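You operate a simulated robot arm through the tools that you are given. There is no shell and no other tool. Be economical: measure what you need, move in short steps, check, and stop when the job is done.

The job below is to be done with a simulated robot arm. You get a single attempt, and the scene is never put back.

JOB
Glue the middle of the blue lasted shoe's bottom and set it on the drying rack.
Fine: blue glue pot, black brush; lay the lid between the two pots meanwhile; brush back and lid on before the shoe goes into the rack's cradle. A coat counts when it lies all over at full strength: go over it till it gets no stronger.

The check looks at the end state, three seconds after you hand in, the way a careful person would. Anything else that was tipped, shoved, dropped, spilled or broken makes it a failure. A push-on lid holds only when it is set on centred and level and pressed home; a screw cap is set on level and turned clockwise until tight.

ROBOT AND FRAMES
A 7-joint arm with a two-finger gripper, on a carriage that runs on a rail from [0.723, 0] to [-1.657, -0.001] (x, y) and turns from -8.692 to -2.897 rad about z. Base frame: it is fixed where the carriage stands at the start and does not move with it; the origin is on the floor, on the carriage's upright axis, x ahead of it, y to its left, z up; the surface under the hand at the start is at about z = 0.856. Units: m, rad, N and s.
Its first joint turns from -2.601 to 2.601 rad. Places, roughly: black tub of the glue bench [0.8, 0.7, 0.9]; round black brush (3x3x13 cm) [0.8, 0.7, 0.9]; seat of the cradle of the drying rack [1, 1, 1]; top of the glue bench [0.9, 0.6, 0.8]. Payload 2.45 kg.
Tool frame: the origin (TCP) lies between the finger pads and is the grasp point; the fingertips stand 0.026 m ahead of it; z points along the fingers, y is the line along which they close. The gripper opens to 0.096 m. The gripper's body begins 0.069 m behind the TCP.
Orientation is that of the tool frame in the base frame, as a unit quaternion [x, y, z, w]. With the fingers straight down and closing along the base's y, the tool's x points along the base's -x, its y along +y and its z along -z.

CONTROLS
- The arm moves only by the tool arm_command. Its argument "targets" is a list of rows, each an object (a shift or turn left out is 0, a gripper value left out holds the last) with "rotation": the turn, a rotation vector about the base's x, y, z in units of 120 degrees (1.0 is 120 degrees), a list of three; "linear": the shift along the base's x, y, z in units of 150 mm (1.0 is 150 mm), a list of three; "claw": the opening, from 0 (shut) to 1 (fully open). In form: [{"rotation": [rx, ry, rz], "linear": [tx, ty, tz], "claw": claw}, ...]. A call has 1 to 10 rows; each row is the pose to reach, as a shift and turn from the pose commanded when the call began. A call with a number of a shift or a turn outside -1 to 1 is refused whole. Rows are played at 5 a second. More than 0.05 m and 0.15 rad between two rows, or a gripper value outside its range, and nothing of the call is played. Where a pose cannot be reached the arm comes as near as it can. A force on the tool above 40 N (or 10 N above the force at the start of the call, whichever is more), or a blocked arm, ends the call early, and 0.2 s more pass. Each finger halts on what it meets, pressing with about 37 N; the grip force reading is that of the motor and also rises with nothing between the fingers. The clock runs only during rows and for 0.2 s after the last one: add rows that repeat a pose to give the fingers time. It gives the time, the measured TCP pose, the force on the tool (base axes), the opening and the grip force at its end, in the units of the frame above (readings bear some noise), with the torque about the TCP (base axes, N m) and any sound that the robot's microphone picked up, and new pictures: "show" is both (left out), scene, wrist or none.
- Cameras (640 x 400 px; columns grow to the right, rows downward): "scene" is now at [0.025, 0.2167, 1.6754]; the picture's right is [0.56, -0.83, 0.00], its down [-0.56, -0.38, -0.74] and it looks along [0.61, 0.41, -0.67] (base axes); focal length 258 px, centre (320, 200). "wrist" rides on the gripper at [0.082, 0.003, -0.098] in the tool frame; the picture's right is [-0.04, 1.00, 0.00], its down [-0.73, -0.03, -0.68] and it looks along [-0.68, -0.03, 0.73] (tool axes); focal length 256 px, centre (320, 200). There is no depth. A picture from a camera that has moved, and an enlarged one, comes with that camera's place and axes in the base frame and with its lens.
- lift_body(by): slides the trunk up (or, below 0, down) by that many m; the arm and the scene camera ride with it, the base frame stays. It gives what a move gives, with no picture.
- base_move(legs): drives the robot by 1 to 6 legs, each [ahead, left, turn to the left] in m, m and rad, along the robot's own axes; the way and the turn of a leg run together, so that a leg with both is an arc; at most 1.5 m and 3.142 rad a leg. The arm and the cameras ride along, it lands a little off, and it stops where it bumps. It keeps to its track: a leg is cut to what the track allows. It gives what a move gives, and a new picture of the scene camera.
- pan_tilt(pan, tilt): turns the head with the scene camera to pan (to the left, within 2.705 rad either way) and tilt (down, from -0.506 to 1.204), counted from straight ahead of the robot. It gives what a move gives, and a new picture of the scene camera.
- enlarge(camera, box): a new picture of the part [left, top, right, bottom] of that camera's present view, enlarged. It takes no simulated time.
- hand_in(): hands the job in; it is judged then, once.

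Go step by step. Nothing tells you exact positions but the pictures and the camera data: compare them with the known pose of the tool, close in by small moves and look again before you grip or let go. The budget is 120 turns and 260 pictures, counting those below and the enlarged ones. Unless the task says otherwise, let go and move clear before handing in, and close with one line.

The tools are called after "Emit:" as a command line: name --argument value ..., lists and objects as JSON in quotes. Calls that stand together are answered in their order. arm_command: Moves the arm, as the interface text tells. Its arguments: {"type":"object","properties":{"targets":{"type":"array"},"show":{"type":"string","enum":["both","scene","wrist","none"]}},"required":["targets"]} The other tools are called the same way: lift_body (by) slides the trunk up or down; base_move (legs) drives the base; pan_tilt (pan, tilt) turns the head that bears the scene camera; enlarge (camera, box) takes an enlarged picture of a part of a camera's view; hand_in () hands the job in.

At the start:

```text
time: 0.0
eef_pos: [0.5852, 0.702, 1.3253]
ee_rot: [0.0, 1.0, 0.001, 0.0]
wrist_force: [1.2, 0.9, 0.1]
torque: [0.02, -0.02, -0.03]
grip_width: 0.096
grip_force: 0.1
trunk travel left (down, up): [-0.675, 0.035]
robot x, y, heading: [0.0034, 0.0046, 0.004]
head pan, tilt: [0.593, 0.738]
```

scene: 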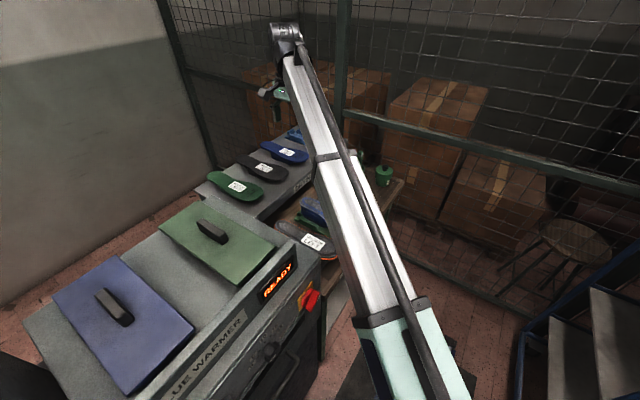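
wrist: 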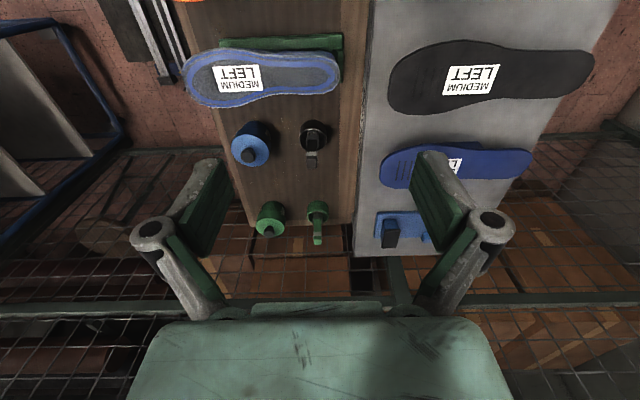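

I see a wooden glue bench with pots, brushes and lasted shoes, and a grey table beside it. I'll look more closely before moving.

Emit:
enlarge --camera "wrist" --box '[160, 20, 400, 270]'

Emit:
enlarge --camera "scene" --box '[180, 100, 420, 290]'

Emit:
pan_tilt --pan 1.0 --tilt 0.7

```text
1.60 times, centred on (280, 145) of wrist
camera zoom: at [0.5035, 0.704, 1.4243], right [0.04, 1.0, 0.0], down [0.73, -0.03, 0.68], along [0.68, -0.03, -0.73], focal length 410 px, centre (384, 288)
```

zoom: 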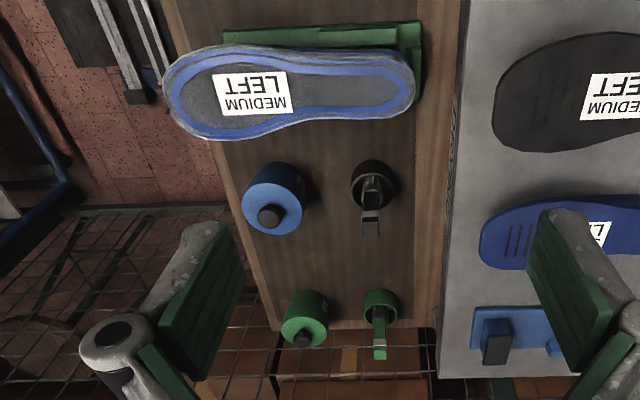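

```text
2.11 times, centred on (300, 195) of scene
camera zoom: at [0.025, 0.2167, 1.6754], right [0.56, -0.83, 0.0], down [-0.56, -0.38, -0.74], along [0.61, 0.41, -0.67], focal length 543 px, centre (362, 210)
```

zoom: 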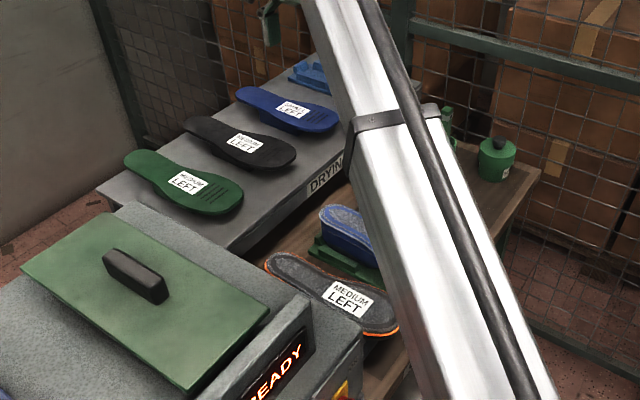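

```text
time: 0.9
eef_pos: [0.5858, 0.7019, 1.3257]
ee_rot: [0.0, 1.0, 0.0, 0.0]
wrist_force: [1.0, -0.3, 0.4]
torque: [-0.02, 0.01, -0.04]
grip_width: 0.096
grip_force: 0.1
trunk travel left (down, up): [-0.675, 0.035]
robot x, y, heading: [0.0026, -0.0007, 0.003]
head pan, tilt: [1.0, 0.7]
camera scene: at [0.0019, 0.2415, 1.6786], right [0.84, -0.54, 0.0], down [-0.35, -0.54, -0.76], along [0.41, 0.64, -0.64], focal length 258 px, centre (320, 200)
```

scene: 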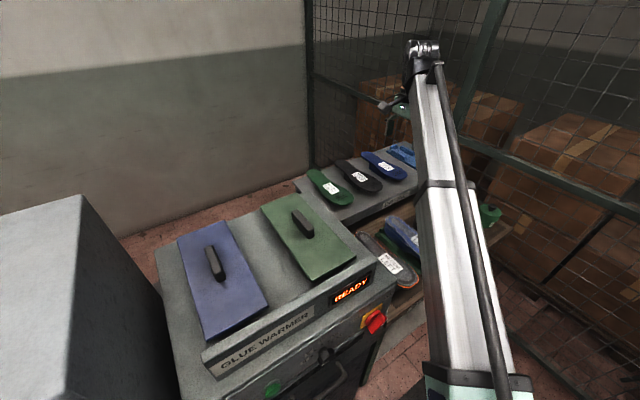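

The grey table is the drying rack, and the wooden bench holds the shoe, the pots and the brushes. I'll drive ahead so all of it is within reach, then look again.

Emit:
base_move --legs '[[0.3, 0, 0]]'

Emit:
enlarge --camera "wrist" --box '[0, 0, 640, 400]'

```text
time: 2.9
eef_pos: [0.8845, 0.697, 1.3266]
ee_rot: [0.003, 1.0, -0.001, 0.0]
wrist_force: [-0.1, 0.2, 0.1]
torque: [0.0, 0.01, 0.0]
grip_width: 0.0961
grip_force: 0.0
trunk travel left (down, up): [-0.675, 0.035]
robot x, y, heading: [0.2922, 0.0013, -0.006]
head pan, tilt: [1.0, 0.7]
camera scene: at [0.2975, 0.2417, 1.6786], right [0.84, -0.55, 0.0], down [-0.35, -0.54, -0.76], along [0.42, 0.64, -0.64], focal length 258 px, centre (320, 200)
```

scene: 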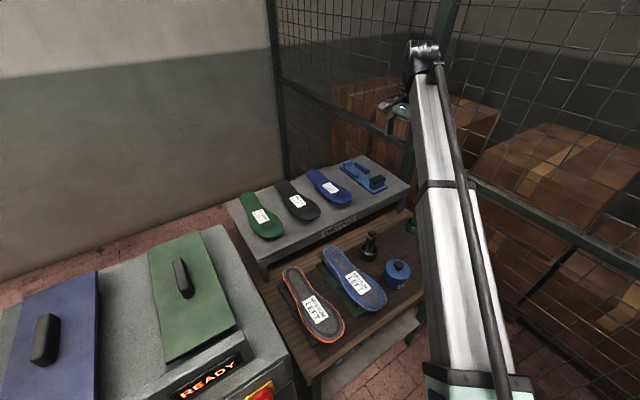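

```text
1.00 times, centred on (320, 200) of wrist (not enlarged: the box is as wide or as high as the picture)
camera zoom: at [0.8025, 0.7005, 1.4241], right [0.05, 1.0, 0.0], down [0.73, -0.03, 0.68], along [0.68, -0.03, -0.73], focal length 256 px, centre (320, 200)
```

zoom: 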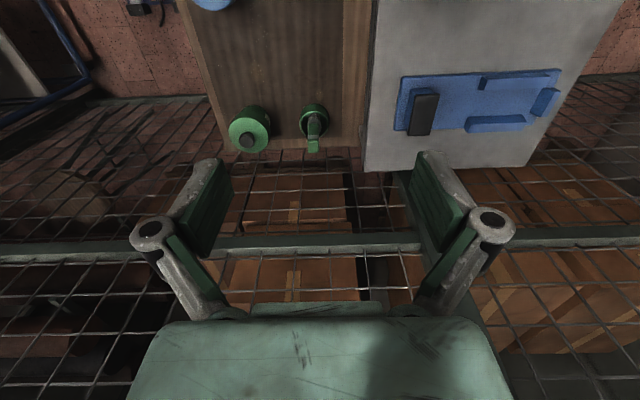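

The blue cradle sits at the far end of the rack. I'll enlarge the bench and the cradle.

Emit:
enlarge --camera "scene" --box '[270, 215, 430, 345]'

Emit:
enlarge --camera "wrist" --box '[380, 40, 600, 180]'

Emit:
enlarge --camera "scene" --box '[230, 140, 410, 260]'

```text
3.08 times, centred on (350, 280) of scene
camera zoom: at [0.2975, 0.2417, 1.6786], right [0.84, -0.55, 0.0], down [-0.35, -0.54, -0.76], along [0.42, 0.64, -0.64], focal length 793 px, centre (228, -46)
```

zoom: 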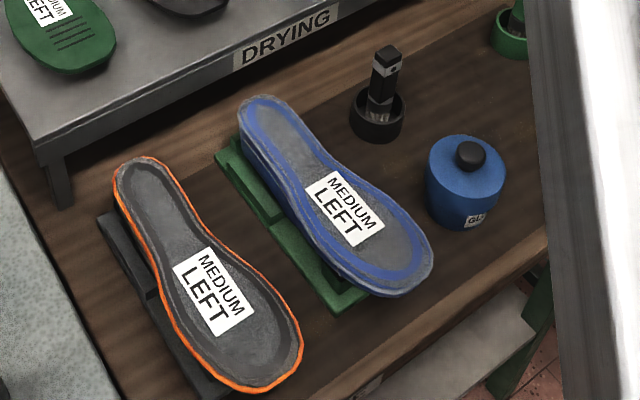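

```text
2.86 times, centred on (490, 110) of wrist
camera zoom: at [0.8025, 0.7005, 1.4241], right [0.05, 1.0, 0.0], down [0.73, -0.03, 0.68], along [0.68, -0.03, -0.73], focal length 731 px, centre (-166, 457)
```

zoom: 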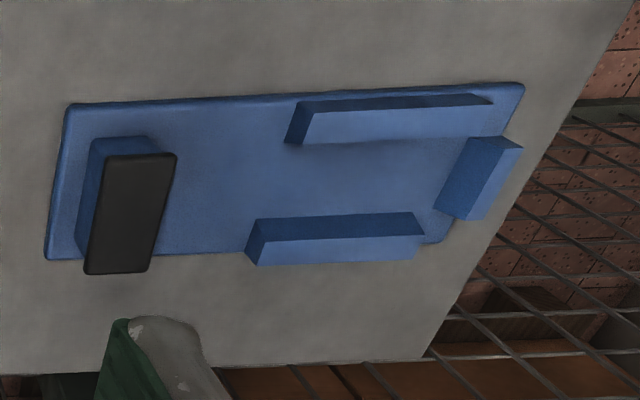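

```text
3.33 times, centred on (320, 200) of scene
camera zoom: at [0.2975, 0.2417, 1.6786], right [0.84, -0.55, 0.0], down [-0.35, -0.54, -0.76], along [0.42, 0.64, -0.64], focal length 859 px, centre (320, 200)
```

zoom: 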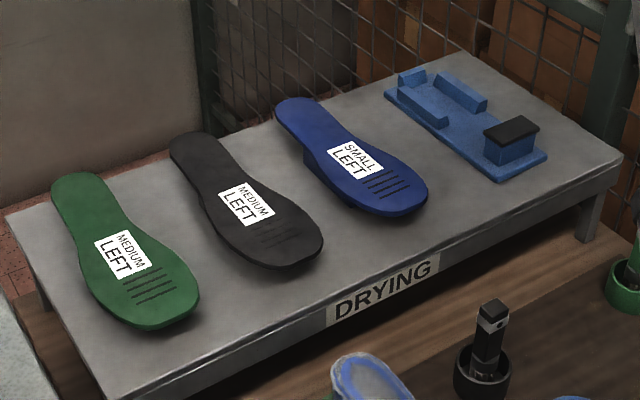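

The pot's knob is near (0.81, 0.534, 0.948) and the brush handle's top is near (0.806, 0.674, 0.99). I'll go down for a closer look with the wrist camera.

Emit:
arm_command --targets '[{"linear": [-0.15, -0.15, -0.2]}, {"linear": [-0.3, -0.3, -0.4]}, {"linear": [-0.45, -0.5, -0.6]}, {"linear": [-0.55, -0.65, -0.8]}, {"linear": [-0.55, -0.65, -1.0]}, {"linear": [-0.55, -0.65, -1.0]}]' --show "wrist"

```text
time: 4.3
eef_pos: [0.8017, 0.6005, 1.1776]
ee_rot: [0.004, 1.0, 0.0, 0.0]
wrist_force: [-0.5, 0.3, -0.4]
torque: [0.01, -0.02, -0.04]
grip_width: 0.0959
grip_force: 0.1
trunk travel left (down, up): [-0.675, 0.035]
robot x, y, heading: [0.2934, -0.0012, -0.006]
head pan, tilt: [1.0, 0.7]
camera wrist: at [0.7201, 0.6038, 1.2759], right [0.05, 1.0, 0.0], down [0.73, -0.03, 0.68], along [0.68, -0.03, -0.73], focal length 256 px, centre (320, 200)
```

wrist: 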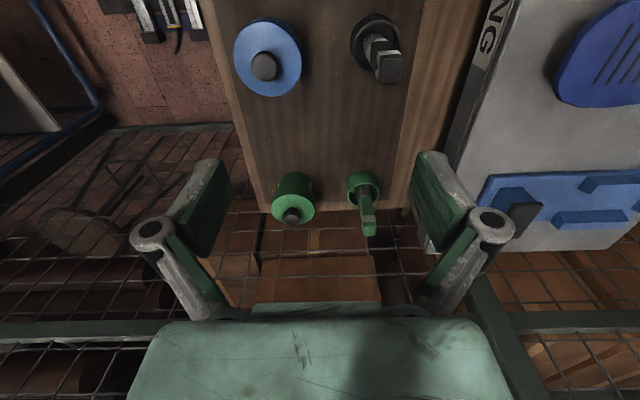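

I'll back off in x and drop to view the lid, brush and shoe closely.

Emit:
arm_command --targets '[{"linear": [-0.25, 0, -0.1]}, {"linear": [-0.5, 0, -0.3]}, {"linear": [-0.75, 0, -0.5]}, {"linear": [-0.8, 0, -0.7]}, {"linear": [-0.8, 0, -0.7]}]' --show "both"

Emit:
enlarge --camera "wrist" --box '[180, 100, 460, 275]'

```text
time: 5.5
eef_pos: [0.6804, 0.5986, 1.0699]
ee_rot: [0.003, 1.0, 0.001, 0.0]
wrist_force: [0.1, 0.4, 1.0]
torque: [0.0, 0.02, 0.01]
grip_width: 0.0962
grip_force: 0.0
trunk travel left (down, up): [-0.675, 0.035]
robot x, y, heading: [0.2961, -0.0029, -0.012]
head pan, tilt: [1.0, 0.7]
camera scene: at [0.2972, 0.2417, 1.6786], right [0.84, -0.55, 0.0], down [-0.35, -0.54, -0.76], along [0.42, 0.64, -0.64], focal length 258 px, centre (320, 200)
camera wrist: at [0.5986, 0.6021, 1.1677], right [0.05, 1.0, 0.0], down [0.73, -0.04, 0.68], along [0.68, -0.03, -0.73], focal length 256 px, centre (320, 200)
```

scene: 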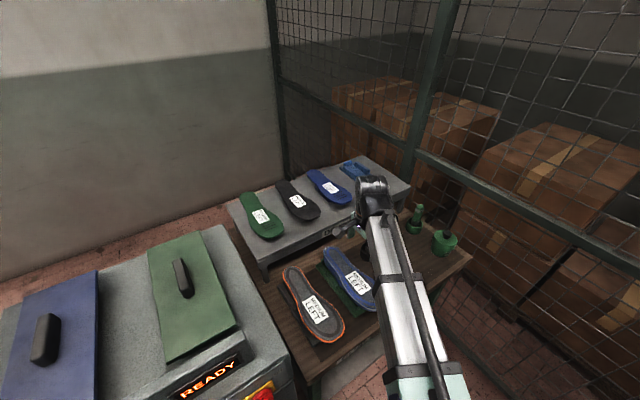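
wrist: 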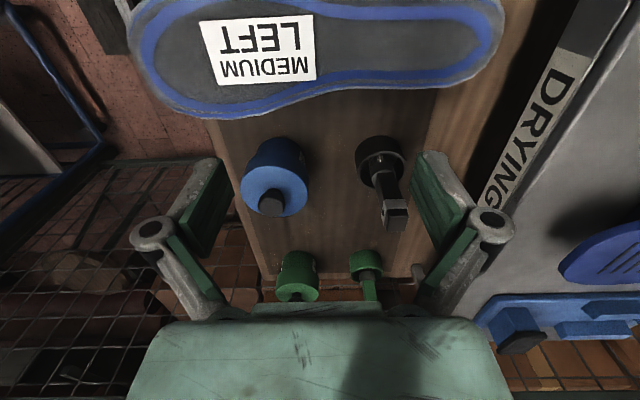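

```text
2.29 times, centred on (320, 188) of wrist
camera zoom: at [0.5986, 0.6021, 1.1677], right [0.05, 1.0, 0.0], down [0.73, -0.04, 0.68], along [0.68, -0.03, -0.73], focal length 585 px, centre (320, 229)
```

zoom: 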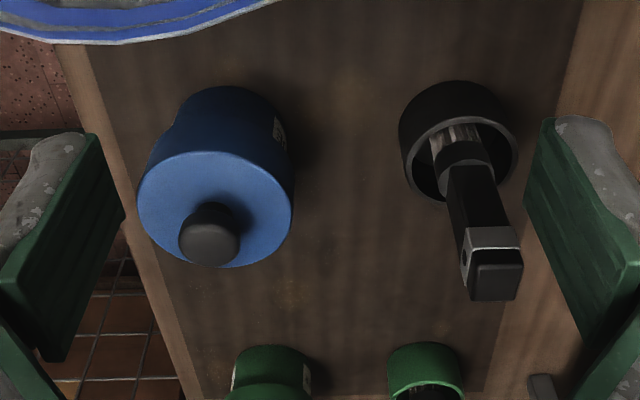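

The lid has a small round black knob at about (0.811, 0.533), top z ≈ 0.948. I'll go just above it.

Emit:
arm_command --targets '[{"linear": [0.25, -0.12, 0], "claw": 0.6}, {"linear": [0.5, -0.25, 0], "claw": 0.6}, {"linear": [0.75, -0.4, 0], "claw": 0.6}, {"linear": [0.867, -0.437, -0.2], "claw": 0.6}, {"linear": [0.867, -0.437, -0.45], "claw": 0.6}, {"linear": [0.867, -0.437, -0.45], "claw": 0.6}]' --show "both"

Emit:
enlarge --camera "wrist" --box '[220, 80, 420, 280]'

```text
time: 6.9
eef_pos: [0.8118, 0.534, 1.0033]
ee_rot: [0.003, 1.0, 0.0, 0.0]
wrist_force: [0.4, 0.1, -0.6]
torque: [-0.02, 0.01, 0.02]
grip_width: 0.0576
grip_force: 0.0
trunk travel left (down, up): [-0.675, 0.035]
robot x, y, heading: [0.2911, -0.0001, -0.012]
head pan, tilt: [1.0, 0.7]
camera scene: at [0.2971, 0.2417, 1.6786], right [0.84, -0.55, 0.0], down [-0.35, -0.54, -0.76], along [0.42, 0.64, -0.64], focal length 258 px, centre (320, 200)
camera wrist: at [0.7303, 0.5378, 1.1019], right [0.05, 1.0, 0.0], down [0.73, -0.03, 0.68], along [0.68, -0.03, -0.73], focal length 256 px, centre (320, 200)
```

scene: 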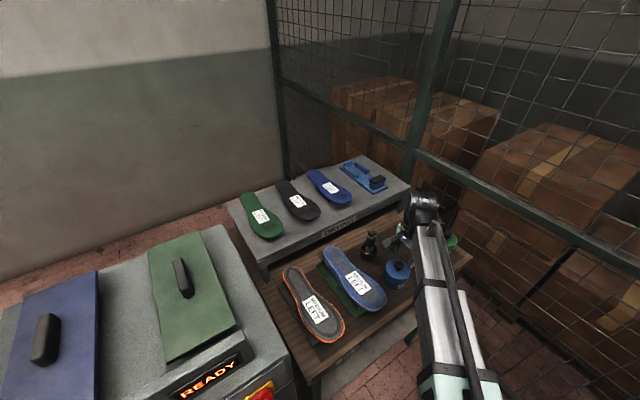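
wrist: 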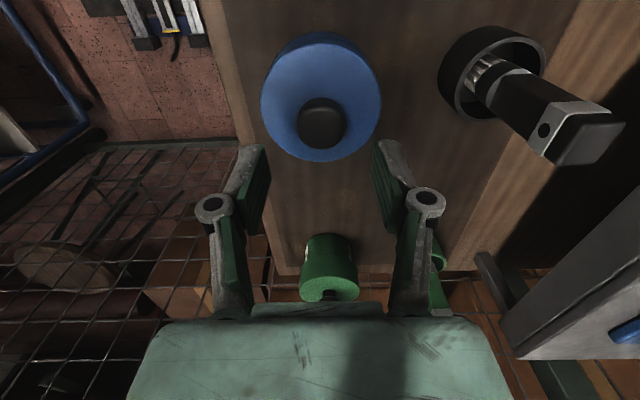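

```text
2.00 times, centred on (320, 180) of wrist
camera zoom: at [0.7303, 0.5378, 1.1019], right [0.05, 1.0, 0.0], down [0.73, -0.03, 0.68], along [0.68, -0.03, -0.73], focal length 512 px, centre (320, 240)
```

zoom: 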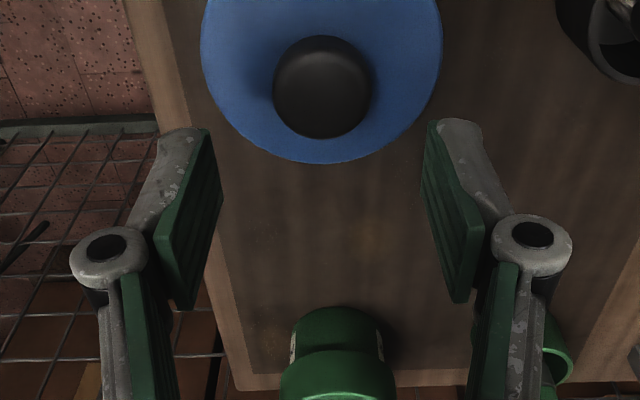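

Lined up within a few mm; I'll descend so the tips sit just above the lid and grip the knob.

Emit:
arm_command --targets '[{"linear": [-0.025, 0.01, -0.1], "claw": 0.6}, {"linear": [-0.025, 0.01, -0.2], "claw": 0.6}, {"linear": [-0.025, 0.01, -0.29], "claw": 0.6}, {"linear": [-0.025, 0.01, -0.29], "claw": 0.6}]' --show "wrist"

```text
time: 7.9
eef_pos: [0.8094, 0.5361, 0.9613]
ee_rot: [0.003, 1.0, -0.001, 0.0]
wrist_force: [0.8, 0.3, -0.2]
torque: [0.0, -0.03, 0.01]
grip_width: 0.0575
grip_force: 0.0
trunk travel left (down, up): [-0.675, 0.035]
robot x, y, heading: [0.2923, 0.0034, -0.008]
head pan, tilt: [1.0, 0.7]
camera wrist: at [0.7267, 0.5391, 1.0587], right [0.05, 1.0, 0.0], down [0.73, -0.03, 0.68], along [0.68, -0.03, -0.73], focal length 256 px, centre (320, 200)
```

wrist: 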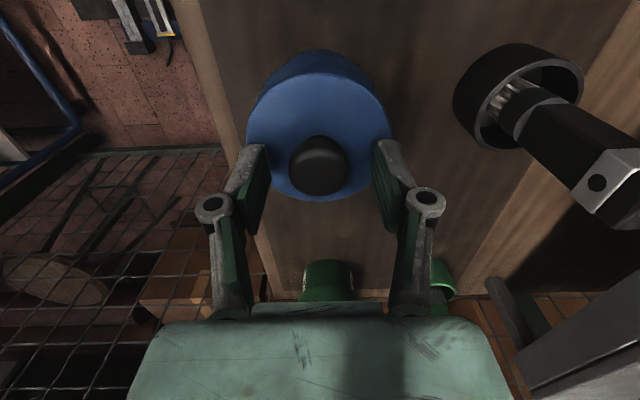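

Emit:
arm_command --targets '[{"linear": [0, 0, -0.02], "claw": 0.6}, {"linear": [0, 0, -0.02], "claw": 0.3}, {"linear": [0, 0, -0.02], "claw": 0.0}, {"linear": [0, 0, -0.02], "claw": 0.0}, {"linear": [0, 0, -0.02], "claw": 0.0}]' --show "wrist"

```text
time: 9.1
eef_pos: [0.8072, 0.5358, 0.958]
ee_rot: [0.004, 1.0, 0.001, 0.0]
wrist_force: [1.2, 0.9, 2.4]
torque: [-0.03, -0.01, 0.02]
grip_width: 0.0292
grip_force: 37.0
trunk travel left (down, up): [-0.675, 0.035]
robot x, y, heading: [0.2933, -0.0038, -0.006]
head pan, tilt: [1.0, 0.7]
camera wrist: at [0.7257, 0.5391, 1.0563], right [0.05, 1.0, 0.0], down [0.73, -0.04, 0.68], along [0.68, -0.03, -0.73], focal length 256 px, centre (320, 200)
```

wrist: 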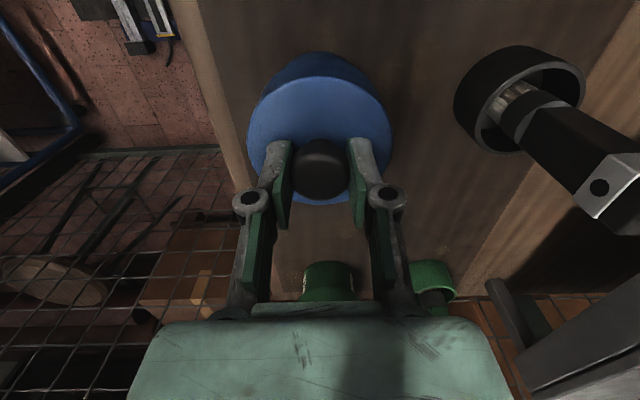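

Gripped at 29 mm. I'll pull up gently and watch the force to see whether it's a push-on lid.

Emit:
arm_command --targets '[{"linear": [0, 0, 0.02], "claw": 0.0}, {"linear": [0, 0, 0.04], "claw": 0.0}, {"linear": [0, 0, 0.07], "claw": 0.0}, {"linear": [0, 0, 0.1], "claw": 0.0}]' --show "wrist"

```text
time: 10.1
eef_pos: [0.808, 0.5365, 0.9725]
ee_rot: [0.004, 1.0, 0.0, 0.0]
wrist_force: [0.1, 1.2, -0.8]
torque: [0.01, 0.01, 0.0]
grip_width: 0.0293
grip_force: 37.2
trunk travel left (down, up): [-0.675, 0.035]
robot x, y, heading: [0.2939, 0.0019, -0.007]
head pan, tilt: [1.0, 0.7]
camera wrist: at [0.7262, 0.5389, 1.0706], right [0.05, 1.0, 0.0], down [0.73, -0.03, 0.68], along [0.68, -0.03, -0.73], focal length 256 px, centre (320, 200)
```

wrist: 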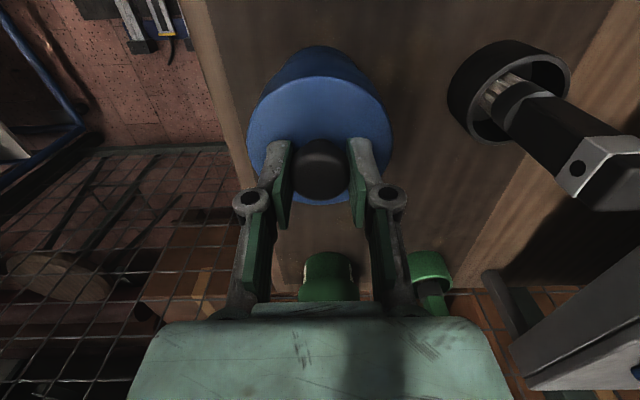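

Emit:
enlarge --camera "wrist" --box '[230, 20, 410, 220]'

Emit:
enlarge --camera "scene" --box '[340, 220, 460, 310]'

```text
2.00 times, centred on (320, 120) of wrist
camera zoom: at [0.7262, 0.5389, 1.0706], right [0.05, 1.0, 0.0], down [0.73, -0.03, 0.68], along [0.68, -0.03, -0.73], focal length 512 px, centre (320, 360)
```

zoom: 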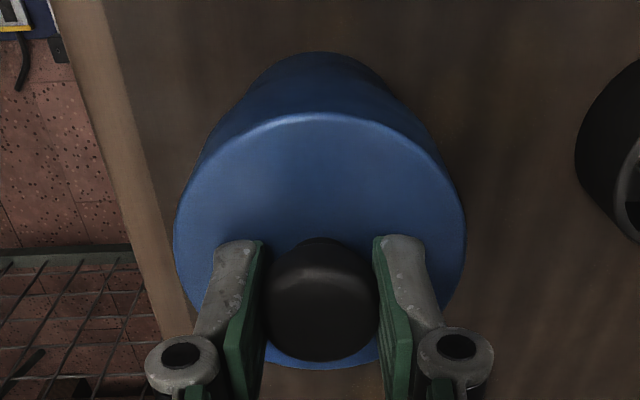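

```text
4.44 times, centred on (400, 265) of scene
camera zoom: at [0.2971, 0.2416, 1.6786], right [0.84, -0.55, 0.0], down [-0.35, -0.54, -0.76], along [0.42, 0.64, -0.64], focal length 1146 px, centre (-36, -89)
```

zoom: 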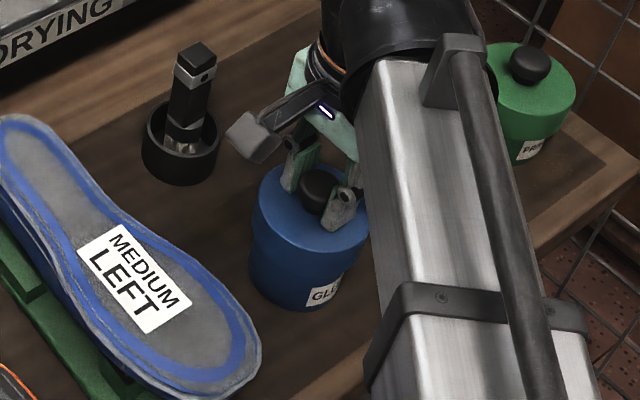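

It looks like the lid is rising with a step below it; I'll lift further and check that the pot stays.

Emit:
arm_command --targets '[{"linear": [0, 0, 0.1], "claw": 0.0}, {"linear": [0, 0, 0.2], "claw": 0.0}, {"linear": [0, 0, 0.3], "claw": 0.0}, {"linear": [0, 0, 0.4], "claw": 0.0}]' --show "both"

Emit:
enlarge --camera "scene" --box '[340, 220, 460, 310]'

```text
time: 11.1
eef_pos: [0.8075, 0.5367, 1.033]
ee_rot: [0.003, 1.0, 0.0, 0.0]
wrist_force: [0.6, -0.6, -0.9]
torque: [-0.01, 0.02, -0.03]
grip_width: 0.0292
grip_force: 37.3
trunk travel left (down, up): [-0.675, 0.035]
robot x, y, heading: [0.2991, -0.0002, -0.01]
head pan, tilt: [1.0, 0.7]
camera scene: at [0.2971, 0.2417, 1.6785], right [0.84, -0.55, 0.0], down [-0.35, -0.54, -0.76], along [0.42, 0.64, -0.64], focal length 258 px, centre (320, 200)
camera wrist: at [0.726, 0.5398, 1.1308], right [0.05, 1.0, 0.0], down [0.73, -0.03, 0.68], along [0.68, -0.03, -0.73], focal length 256 px, centre (320, 200)
```

scene: 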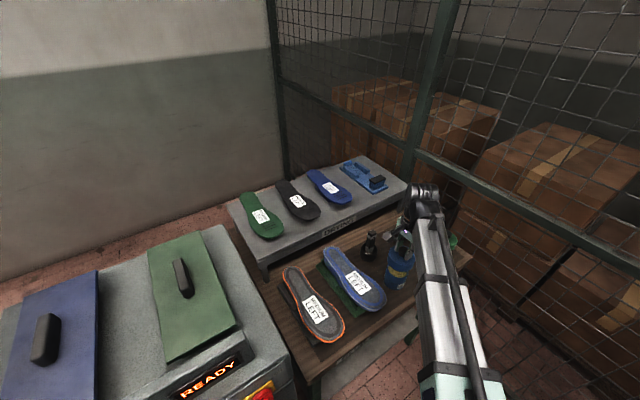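
wrist: 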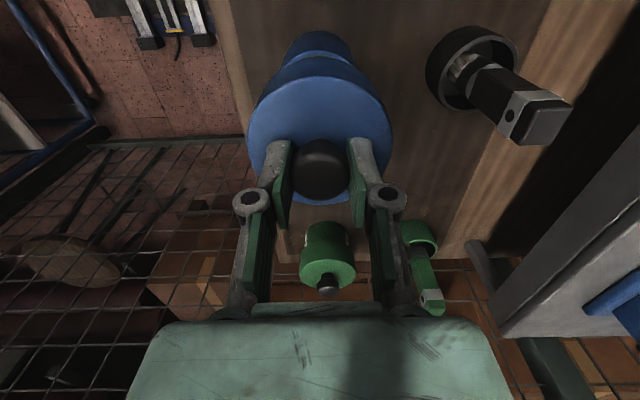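

```text
4.44 times, centred on (400, 265) of scene
camera zoom: at [0.2971, 0.2417, 1.6785], right [0.84, -0.55, 0.0], down [-0.35, -0.54, -0.76], along [0.42, 0.64, -0.64], focal length 1146 px, centre (-36, -89)
```

zoom: 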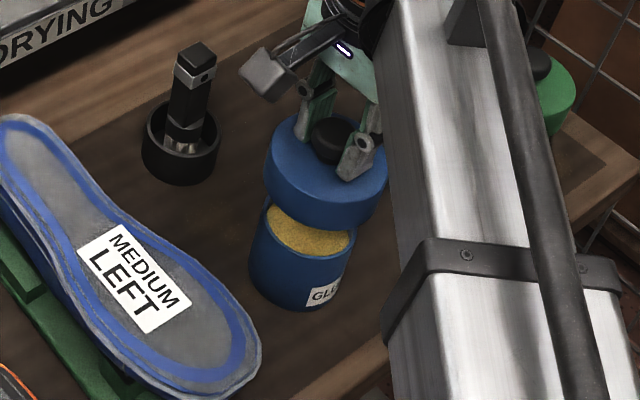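

The push-on lid is off and the glue is yellow inside. I'll carry the lid to the midpoint between the pots, about (0.935, 0.537).

Emit:
arm_command --targets '[{"linear": [0.28, 0, 0], "claw": 0.0}, {"linear": [0.56, 0, 0], "claw": 0.0}, {"linear": [0.85, 0, 0], "claw": 0.0}, {"linear": [0.85, 0, -0.2], "claw": 0.0}, {"linear": [0.85, 0, -0.4], "claw": 0.0}, {"linear": [0.85, 0, -0.58], "claw": 0.0}, {"linear": [0.85, 0, -0.58], "claw": 0.0}]' --show "both"

Emit:
enlarge --camera "scene" --box '[340, 200, 480, 305]'

```text
time: 12.7
eef_pos: [0.9365, 0.5338, 0.9426]
ee_rot: [0.003, 1.0, 0.0, 0.0]
wrist_force: [-1.0, 0.3, -0.7]
torque: [-0.02, 0.0, -0.01]
grip_width: 0.0293
grip_force: 36.8
trunk travel left (down, up): [-0.675, 0.035]
robot x, y, heading: [0.2957, 0.0008, -0.009]
head pan, tilt: [1.0, 0.7]
camera scene: at [0.2971, 0.2417, 1.6786], right [0.84, -0.55, 0.0], down [-0.35, -0.54, -0.76], along [0.42, 0.64, -0.64], focal length 258 px, centre (320, 200)
camera wrist: at [0.854, 0.5377, 1.0412], right [0.05, 1.0, 0.0], down [0.73, -0.03, 0.68], along [0.68, -0.03, -0.73], focal length 256 px, centre (320, 200)
```

scene: 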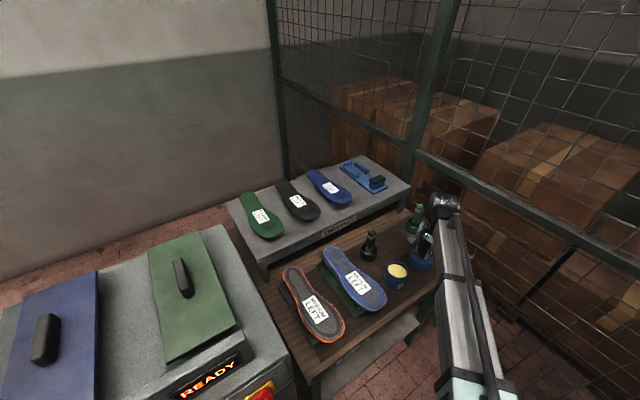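
wrist: 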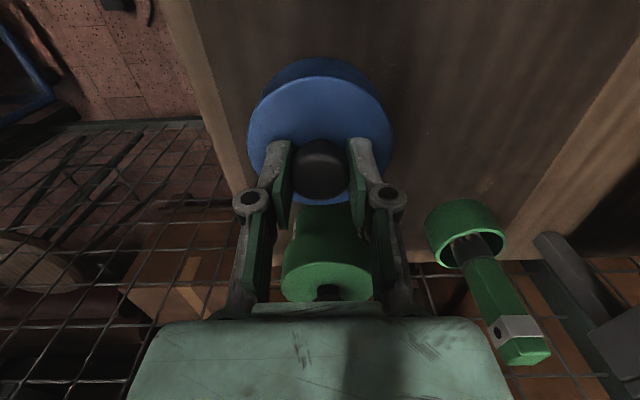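

```text
3.81 times, centred on (410, 252) of scene
camera zoom: at [0.2971, 0.2417, 1.6786], right [0.84, -0.55, 0.0], down [-0.35, -0.54, -0.76], along [0.42, 0.64, -0.64], focal length 982 px, centre (-23, 0)
```

zoom: 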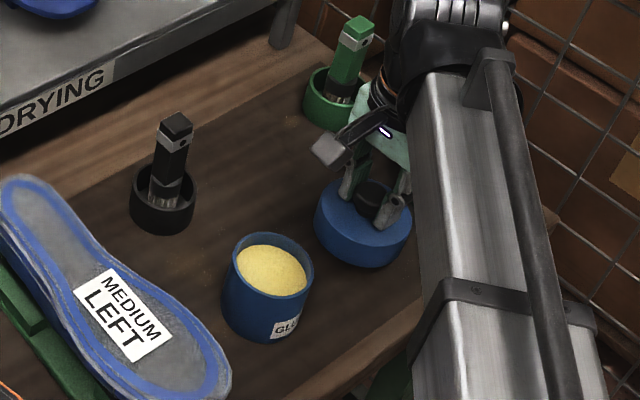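

Emit:
arm_command --targets '[{"linear": [0, 0, -0.03], "claw": 0.0}, {"linear": [0, 0, -0.06], "claw": 0.0}, {"linear": [0, 0, -0.09], "claw": 0.0}, {"linear": [0, 0, -0.12], "claw": 0.0}]' --show "none"

Emit:
enlarge --camera "scene" --box '[340, 200, 480, 305]'

```text
time: 13.7
eef_pos: [0.9357, 0.5351, 0.9265]
ee_rot: [0.004, 1.0, -0.001, 0.0]
wrist_force: [0.2, 0.4, -0.3]
torque: [-0.02, 0.03, 0.0]
grip_width: 0.0292
grip_force: 37.1
trunk travel left (down, up): [-0.675, 0.035]
robot x, y, heading: [0.2936, 0.0023, -0.009]
head pan, tilt: [1.0, 0.7]
```

```text
3.81 times, centred on (410, 252) of scene
camera zoom: at [0.2971, 0.2417, 1.6786], right [0.84, -0.55, 0.0], down [-0.35, -0.54, -0.76], along [0.42, 0.64, -0.64], focal length 982 px, centre (-23, 0)
```

zoom: 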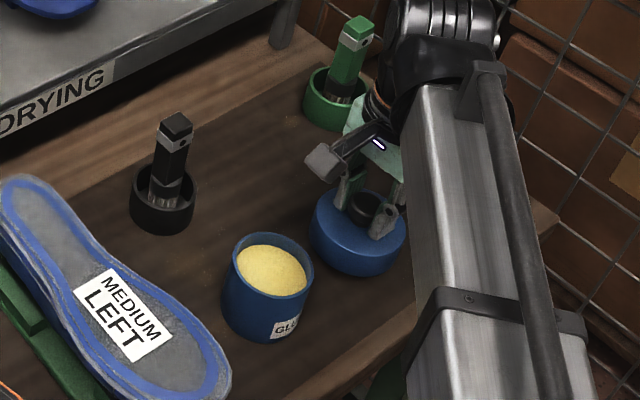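

Emit:
arm_command --targets '[{"linear": [0, 0, -0.025], "claw": 0.0}, {"linear": [0, 0, -0.05], "claw": 0.0}, {"linear": [0, 0, -0.075], "claw": 0.0}]' --show "none"

```text
time: 14.5
eef_pos: [0.9354, 0.5357, 0.9149]
ee_rot: [0.004, 1.0, -0.001, 0.0]
wrist_force: [0.1, -0.4, -1.0]
torque: [0.0, -0.02, 0.0]
grip_width: 0.0292
grip_force: 37.2
trunk travel left (down, up): [-0.675, 0.035]
robot x, y, heading: [0.2975, 0.0032, -0.008]
head pan, tilt: [1.0, 0.7]
```

Emit:
arm_command --targets '[{"linear": [0, 0, -0.02], "claw": 0.0}, {"linear": [0, 0, -0.04], "claw": 0.0}, {"linear": [0, 0, -0.055], "claw": 0.0}]' --show "none"

Emit:
enlarge --camera "wrist" --box '[220, 30, 420, 230]'

Emit:
enlarge --camera "scene" --box '[380, 230, 460, 290]'

```text
time: 15.3
eef_pos: [0.9334, 0.535, 0.9107]
ee_rot: [0.004, 1.0, 0.001, 0.002]
wrist_force: [3.8, 3.8, 27.9]
torque: [0.1, -0.09, -0.05]
grip_width: 0.0294
grip_force: 36.5
trunk travel left (down, up): [-0.675, 0.035]
robot x, y, heading: [0.295, -0.0013, -0.007]
head pan, tilt: [1.0, 0.7]
```

```text
2.00 times, centred on (320, 130) of wrist
camera zoom: at [0.8523, 0.5383, 1.0081], right [0.05, 1.0, 0.0], down [0.73, -0.04, 0.68], along [0.68, -0.03, -0.73], focal length 512 px, centre (320, 340)
```

zoom: 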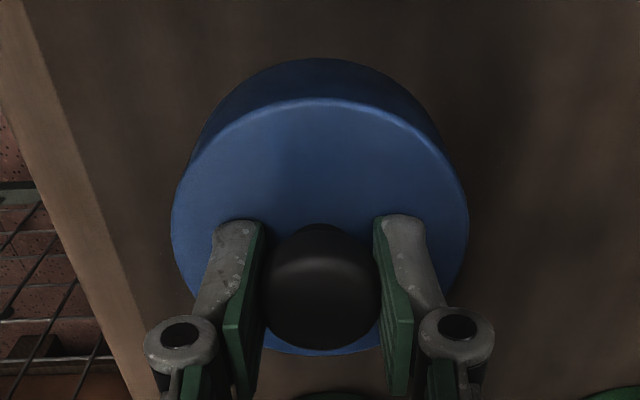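

```text
6.67 times, centred on (420, 260) of scene
camera zoom: at [0.295, 0.2399, 1.6792], right [0.84, -0.55, 0.0], down [-0.35, -0.54, -0.77], along [0.42, 0.64, -0.64], focal length 1718 px, centre (-347, -200)
```

zoom: 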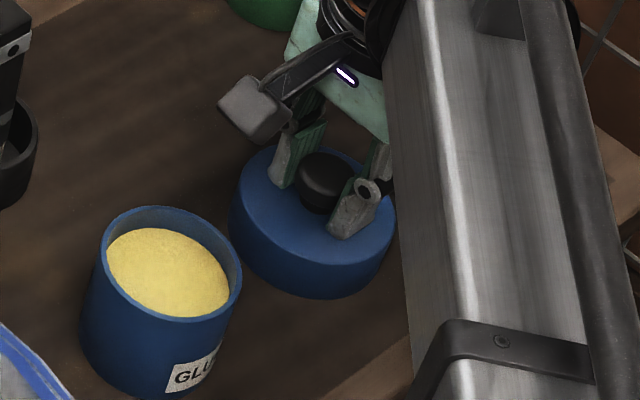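

Lid touched the bench. I'll ease off, release and rise, then head toward the brush.

Emit:
arm_command --targets '[{"linear": [0, 0, 0.02], "claw": 0.0}, {"linear": [0, 0, 0.02], "claw": 0.55}, {"linear": [0, 0, 0.02], "claw": 0.55}, {"linear": [0, 0, 0.2], "claw": 0.55}, {"linear": [0, 0, 0.5], "claw": 0.55}, {"linear": [0, 0, 0.8], "claw": 0.55}, {"linear": [-0.2, 0.2, 1.0], "claw": 0.55}, {"linear": [-0.5, 0.4, 1.0], "claw": 0.55}, {"linear": [-0.8, 0.6, 1.0], "claw": 0.55}, {"linear": [-0.87, 0.6, 1.0], "claw": 0.55}]' --show "both"

Emit:
enlarge --camera "scene" --box '[340, 200, 480, 305]'

```text
refused: row 7 steps farther than a row can; nothing moved
```

```text
3.81 times, centred on (410, 252) of scene
camera zoom: at [0.295, 0.2399, 1.6792], right [0.84, -0.55, 0.0], down [-0.35, -0.54, -0.77], along [0.42, 0.64, -0.64], focal length 982 px, centre (-23, 0)
```

zoom: 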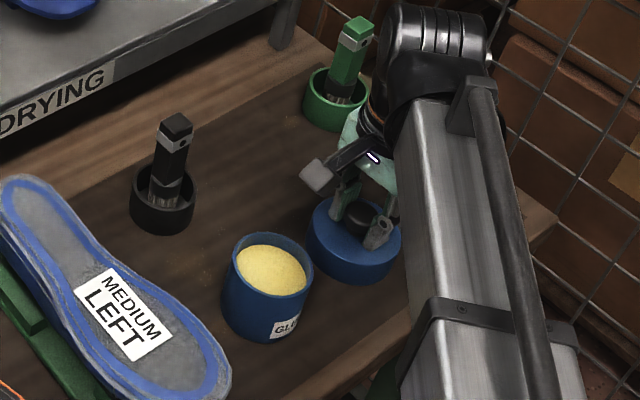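

Emit:
arm_command --targets '[{"linear": [0, 0, 0.02], "claw": 0.0}, {"linear": [0, 0, 0.02], "claw": 0.55}, {"linear": [0, 0, 0.02], "claw": 0.55}, {"linear": [0, 0, 0.2], "claw": 0.55}, {"linear": [0, 0, 0.5], "claw": 0.55}, {"linear": [0, 0, 0.8], "claw": 0.55}, {"linear": [-0.15, 0.15, 0.95], "claw": 0.55}, {"linear": [-0.35, 0.35, 1.0], "claw": 0.55}, {"linear": [-0.6, 0.5, 1.0], "claw": 0.55}, {"linear": [-0.8, 0.6, 1.0], "claw": 0.55}]' --show "both"

Emit:
enlarge --camera "wrist" --box '[320, 0, 480, 120]'

```text
time: 17.5
eef_pos: [0.8138, 0.6263, 1.0597]
ee_rot: [0.004, 1.0, 0.0, 0.0]
wrist_force: [-0.5, 0.3, -0.6]
torque: [0.0, -0.01, -0.01]
grip_width: 0.0527
grip_force: 0.0
trunk travel left (down, up): [-0.675, 0.035]
robot x, y, heading: [0.2925, 0.0007, -0.003]
head pan, tilt: [1.0, 0.7]
camera scene: at [0.2968, 0.2416, 1.6786], right [0.84, -0.55, 0.0], down [-0.35, -0.54, -0.77], along [0.42, 0.64, -0.64], focal length 258 px, centre (320, 200)
camera wrist: at [0.7322, 0.6282, 1.1581], right [0.05, 1.0, 0.0], down [0.73, -0.03, 0.68], along [0.68, -0.03, -0.73], focal length 256 px, centre (320, 200)
```

scene: 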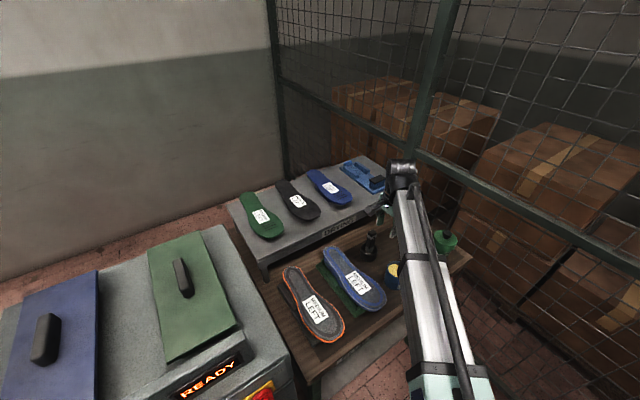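
wrist: 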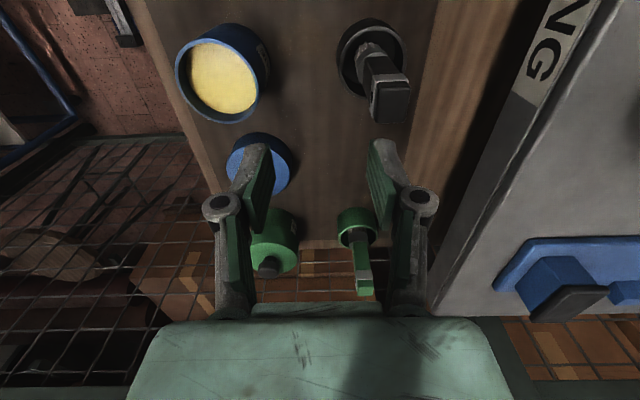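

```text
3.33 times, centred on (400, 60) of wrist
camera zoom: at [0.7322, 0.6282, 1.1581], right [0.05, 1.0, 0.0], down [0.73, -0.03, 0.68], along [0.68, -0.03, -0.73], focal length 853 px, centre (53, 667)
```

zoom: 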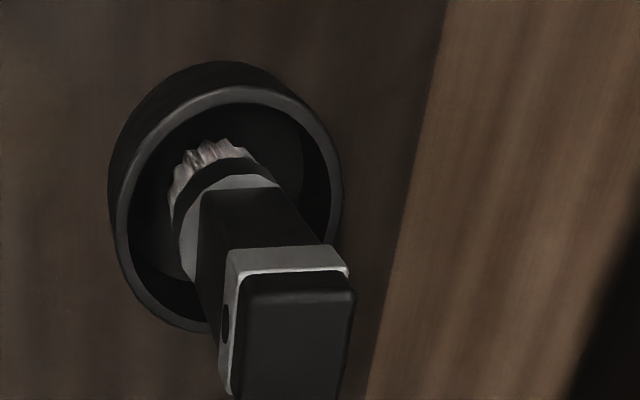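

The brush stands upright at about (0.803, 0.673). I'll move above it, check, and then descend.

Emit:
arm_command --targets '[{"linear": [-0.07, 0.2, 0], "claw": 0.55}, {"linear": [-0.07, 0.315, -0.05], "claw": 0.55}, {"linear": [-0.07, 0.315, -0.1], "claw": 0.55}, {"linear": [-0.07, 0.315, -0.1], "claw": 0.55}]' --show "wrist"

Emit:
enlarge --camera "scene" --box '[340, 190, 460, 280]'

```text
time: 18.5
eef_pos: [0.8033, 0.674, 1.0428]
ee_rot: [0.003, 1.0, 0.0, 0.0]
wrist_force: [-0.3, 0.2, -0.5]
torque: [0.03, 0.02, -0.02]
grip_width: 0.053
grip_force: 0.2
trunk travel left (down, up): [-0.675, 0.035]
robot x, y, heading: [0.2947, -0.0022, -0.003]
head pan, tilt: [1.0, 0.7]
camera wrist: at [0.7218, 0.6754, 1.141], right [0.05, 1.0, 0.0], down [0.73, -0.03, 0.68], along [0.68, -0.03, -0.73], focal length 256 px, centre (320, 200)
```

wrist: 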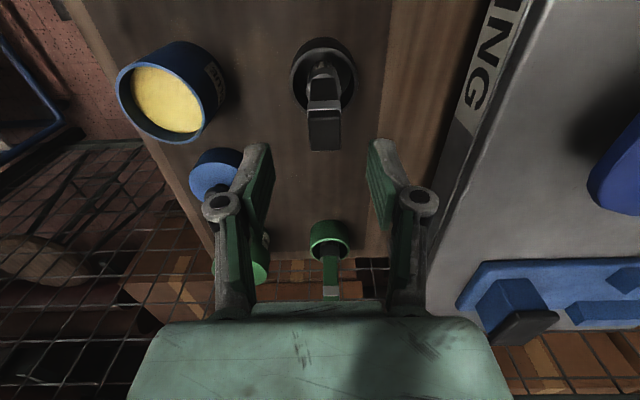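

```text
4.44 times, centred on (400, 235) of scene
camera zoom: at [0.2971, 0.2416, 1.6786], right [0.84, -0.55, 0.0], down [-0.35, -0.54, -0.76], along [0.42, 0.64, -0.64], focal length 1146 px, centre (-36, 44)
```

zoom: 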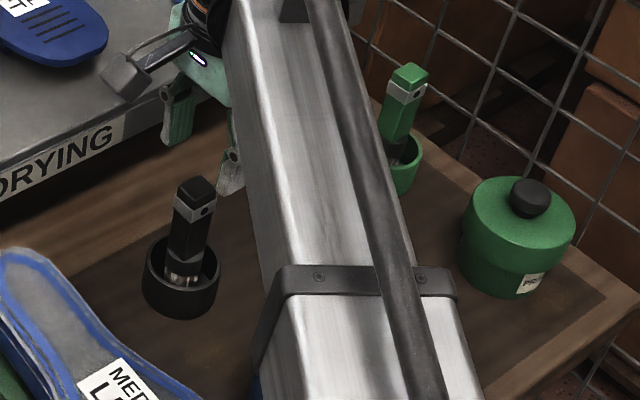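

Emit:
arm_command --targets '[{"linear": [-0.013, 0.005, -0.15], "claw": 0.55}, {"linear": [-0.013, 0.005, -0.3], "claw": 0.55}, {"linear": [-0.013, 0.005, -0.42], "claw": 0.55}, {"linear": [-0.013, 0.005, -0.52], "claw": 0.55}, {"linear": [-0.013, 0.005, -0.52], "claw": 0.55}]' --show "wrist"

```text
time: 19.7
eef_pos: [0.8045, 0.6728, 0.9648]
ee_rot: [0.004, 1.0, 0.0, 0.0]
wrist_force: [-0.4, 0.7, -0.3]
torque: [0.0, -0.02, 0.0]
grip_width: 0.0527
grip_force: 0.0
trunk travel left (down, up): [-0.675, 0.035]
robot x, y, heading: [0.2932, -0.0013, -0.01]
head pan, tilt: [1.0, 0.7]
camera wrist: at [0.7217, 0.6756, 1.0625], right [0.05, 1.0, 0.0], down [0.73, -0.03, 0.68], along [0.68, -0.03, -0.73], focal length 256 px, centre (320, 200)
```

wrist: 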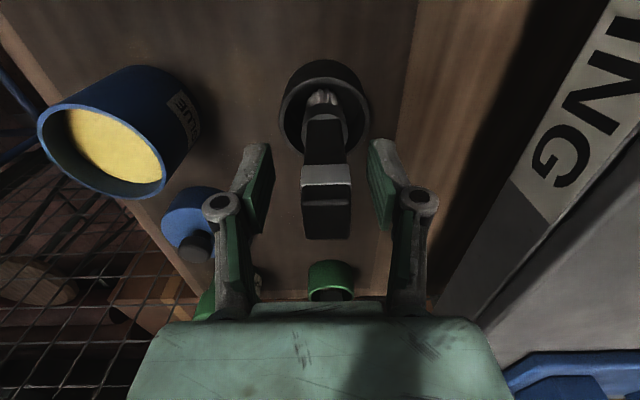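

Emit:
arm_command --targets '[{"linear": [-0.01, 0.02, 0], "claw": 0.55}, {"linear": [-0.01, 0.02, 0], "claw": 0.3}, {"linear": [-0.01, 0.02, 0], "claw": 0.0}, {"linear": [-0.01, 0.02, 0], "claw": 0.0}, {"linear": [-0.01, 0.02, 0], "claw": 0.0}]' --show "wrist"

```text
time: 20.9
eef_pos: [0.8027, 0.6754, 0.9641]
ee_rot: [0.004, 1.0, 0.0, -0.001]
wrist_force: [-0.3, 1.0, 0.0]
torque: [0.01, -0.03, 0.02]
grip_width: 0.0269
grip_force: 36.7
trunk travel left (down, up): [-0.675, 0.035]
robot x, y, heading: [0.2923, 0.0038, -0.008]
head pan, tilt: [1.0, 0.7]
camera wrist: at [0.7199, 0.6791, 1.0631], right [0.05, 1.0, 0.0], down [0.73, -0.03, 0.68], along [0.68, -0.03, -0.73], focal length 256 px, centre (320, 200)
```

wrist: 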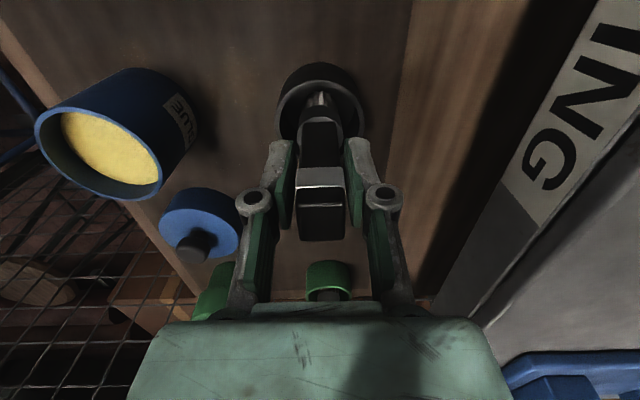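

Brush gripped; its home TCP pose is (0.803, 0.675, 0.964). I'll lift it straight out.

Emit:
arm_command --targets '[{"linear": [0, 0, 0.2], "claw": 0.0}, {"linear": [0, 0, 0.45], "claw": 0.0}, {"linear": [0, 0, 0.7], "claw": 0.0}, {"linear": [0, 0, 0.9], "claw": 0.0}, {"linear": [0, 0, 0.9], "claw": 0.0}]' --show "both"

Emit:
enlarge --camera "scene" --box '[320, 180, 440, 300]'

```text
time: 22.1
eef_pos: [0.7992, 0.6765, 1.0976]
ee_rot: [0.004, 1.0, 0.0, 0.0]
wrist_force: [0.5, -0.3, -0.9]
torque: [0.0, 0.0, -0.01]
grip_width: 0.0272
grip_force: 36.9
trunk travel left (down, up): [-0.675, 0.035]
robot x, y, heading: [0.2921, -0.0036, -0.011]
head pan, tilt: [1.0, 0.7]
camera scene: at [0.2971, 0.2416, 1.6786], right [0.84, -0.55, 0.0], down [-0.35, -0.54, -0.76], along [0.42, 0.64, -0.64], focal length 258 px, centre (320, 200)
camera wrist: at [0.7167, 0.6797, 1.1967], right [0.05, 1.0, 0.0], down [0.73, -0.03, 0.68], along [0.68, -0.03, -0.73], focal length 256 px, centre (320, 200)
```

scene: 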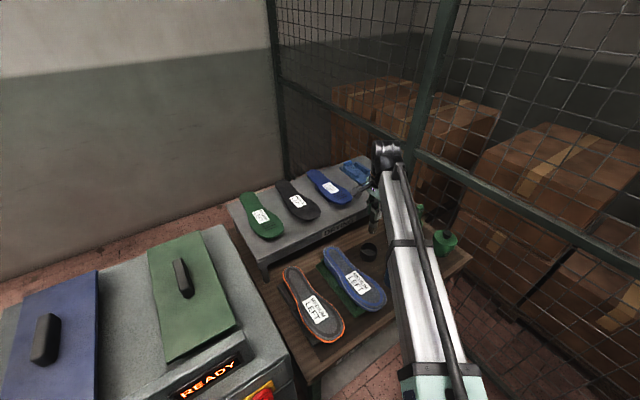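
wrist: 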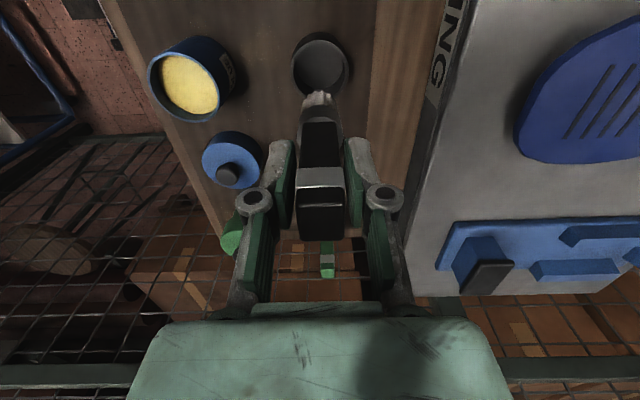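

```text
3.33 times, centred on (380, 240) of scene
camera zoom: at [0.2971, 0.2416, 1.6786], right [0.84, -0.55, 0.0], down [-0.35, -0.54, -0.76], along [0.42, 0.64, -0.64], focal length 859 px, centre (120, 67)
```

zoom: 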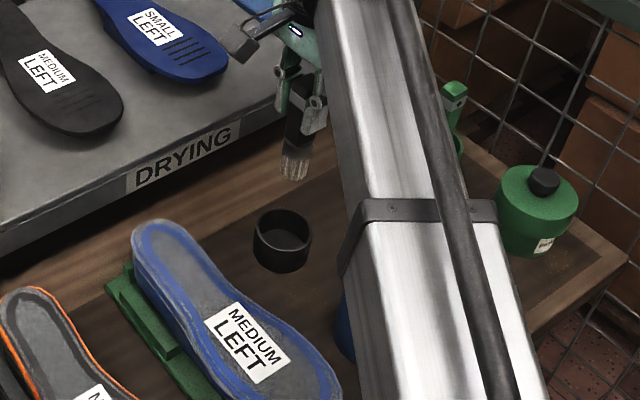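

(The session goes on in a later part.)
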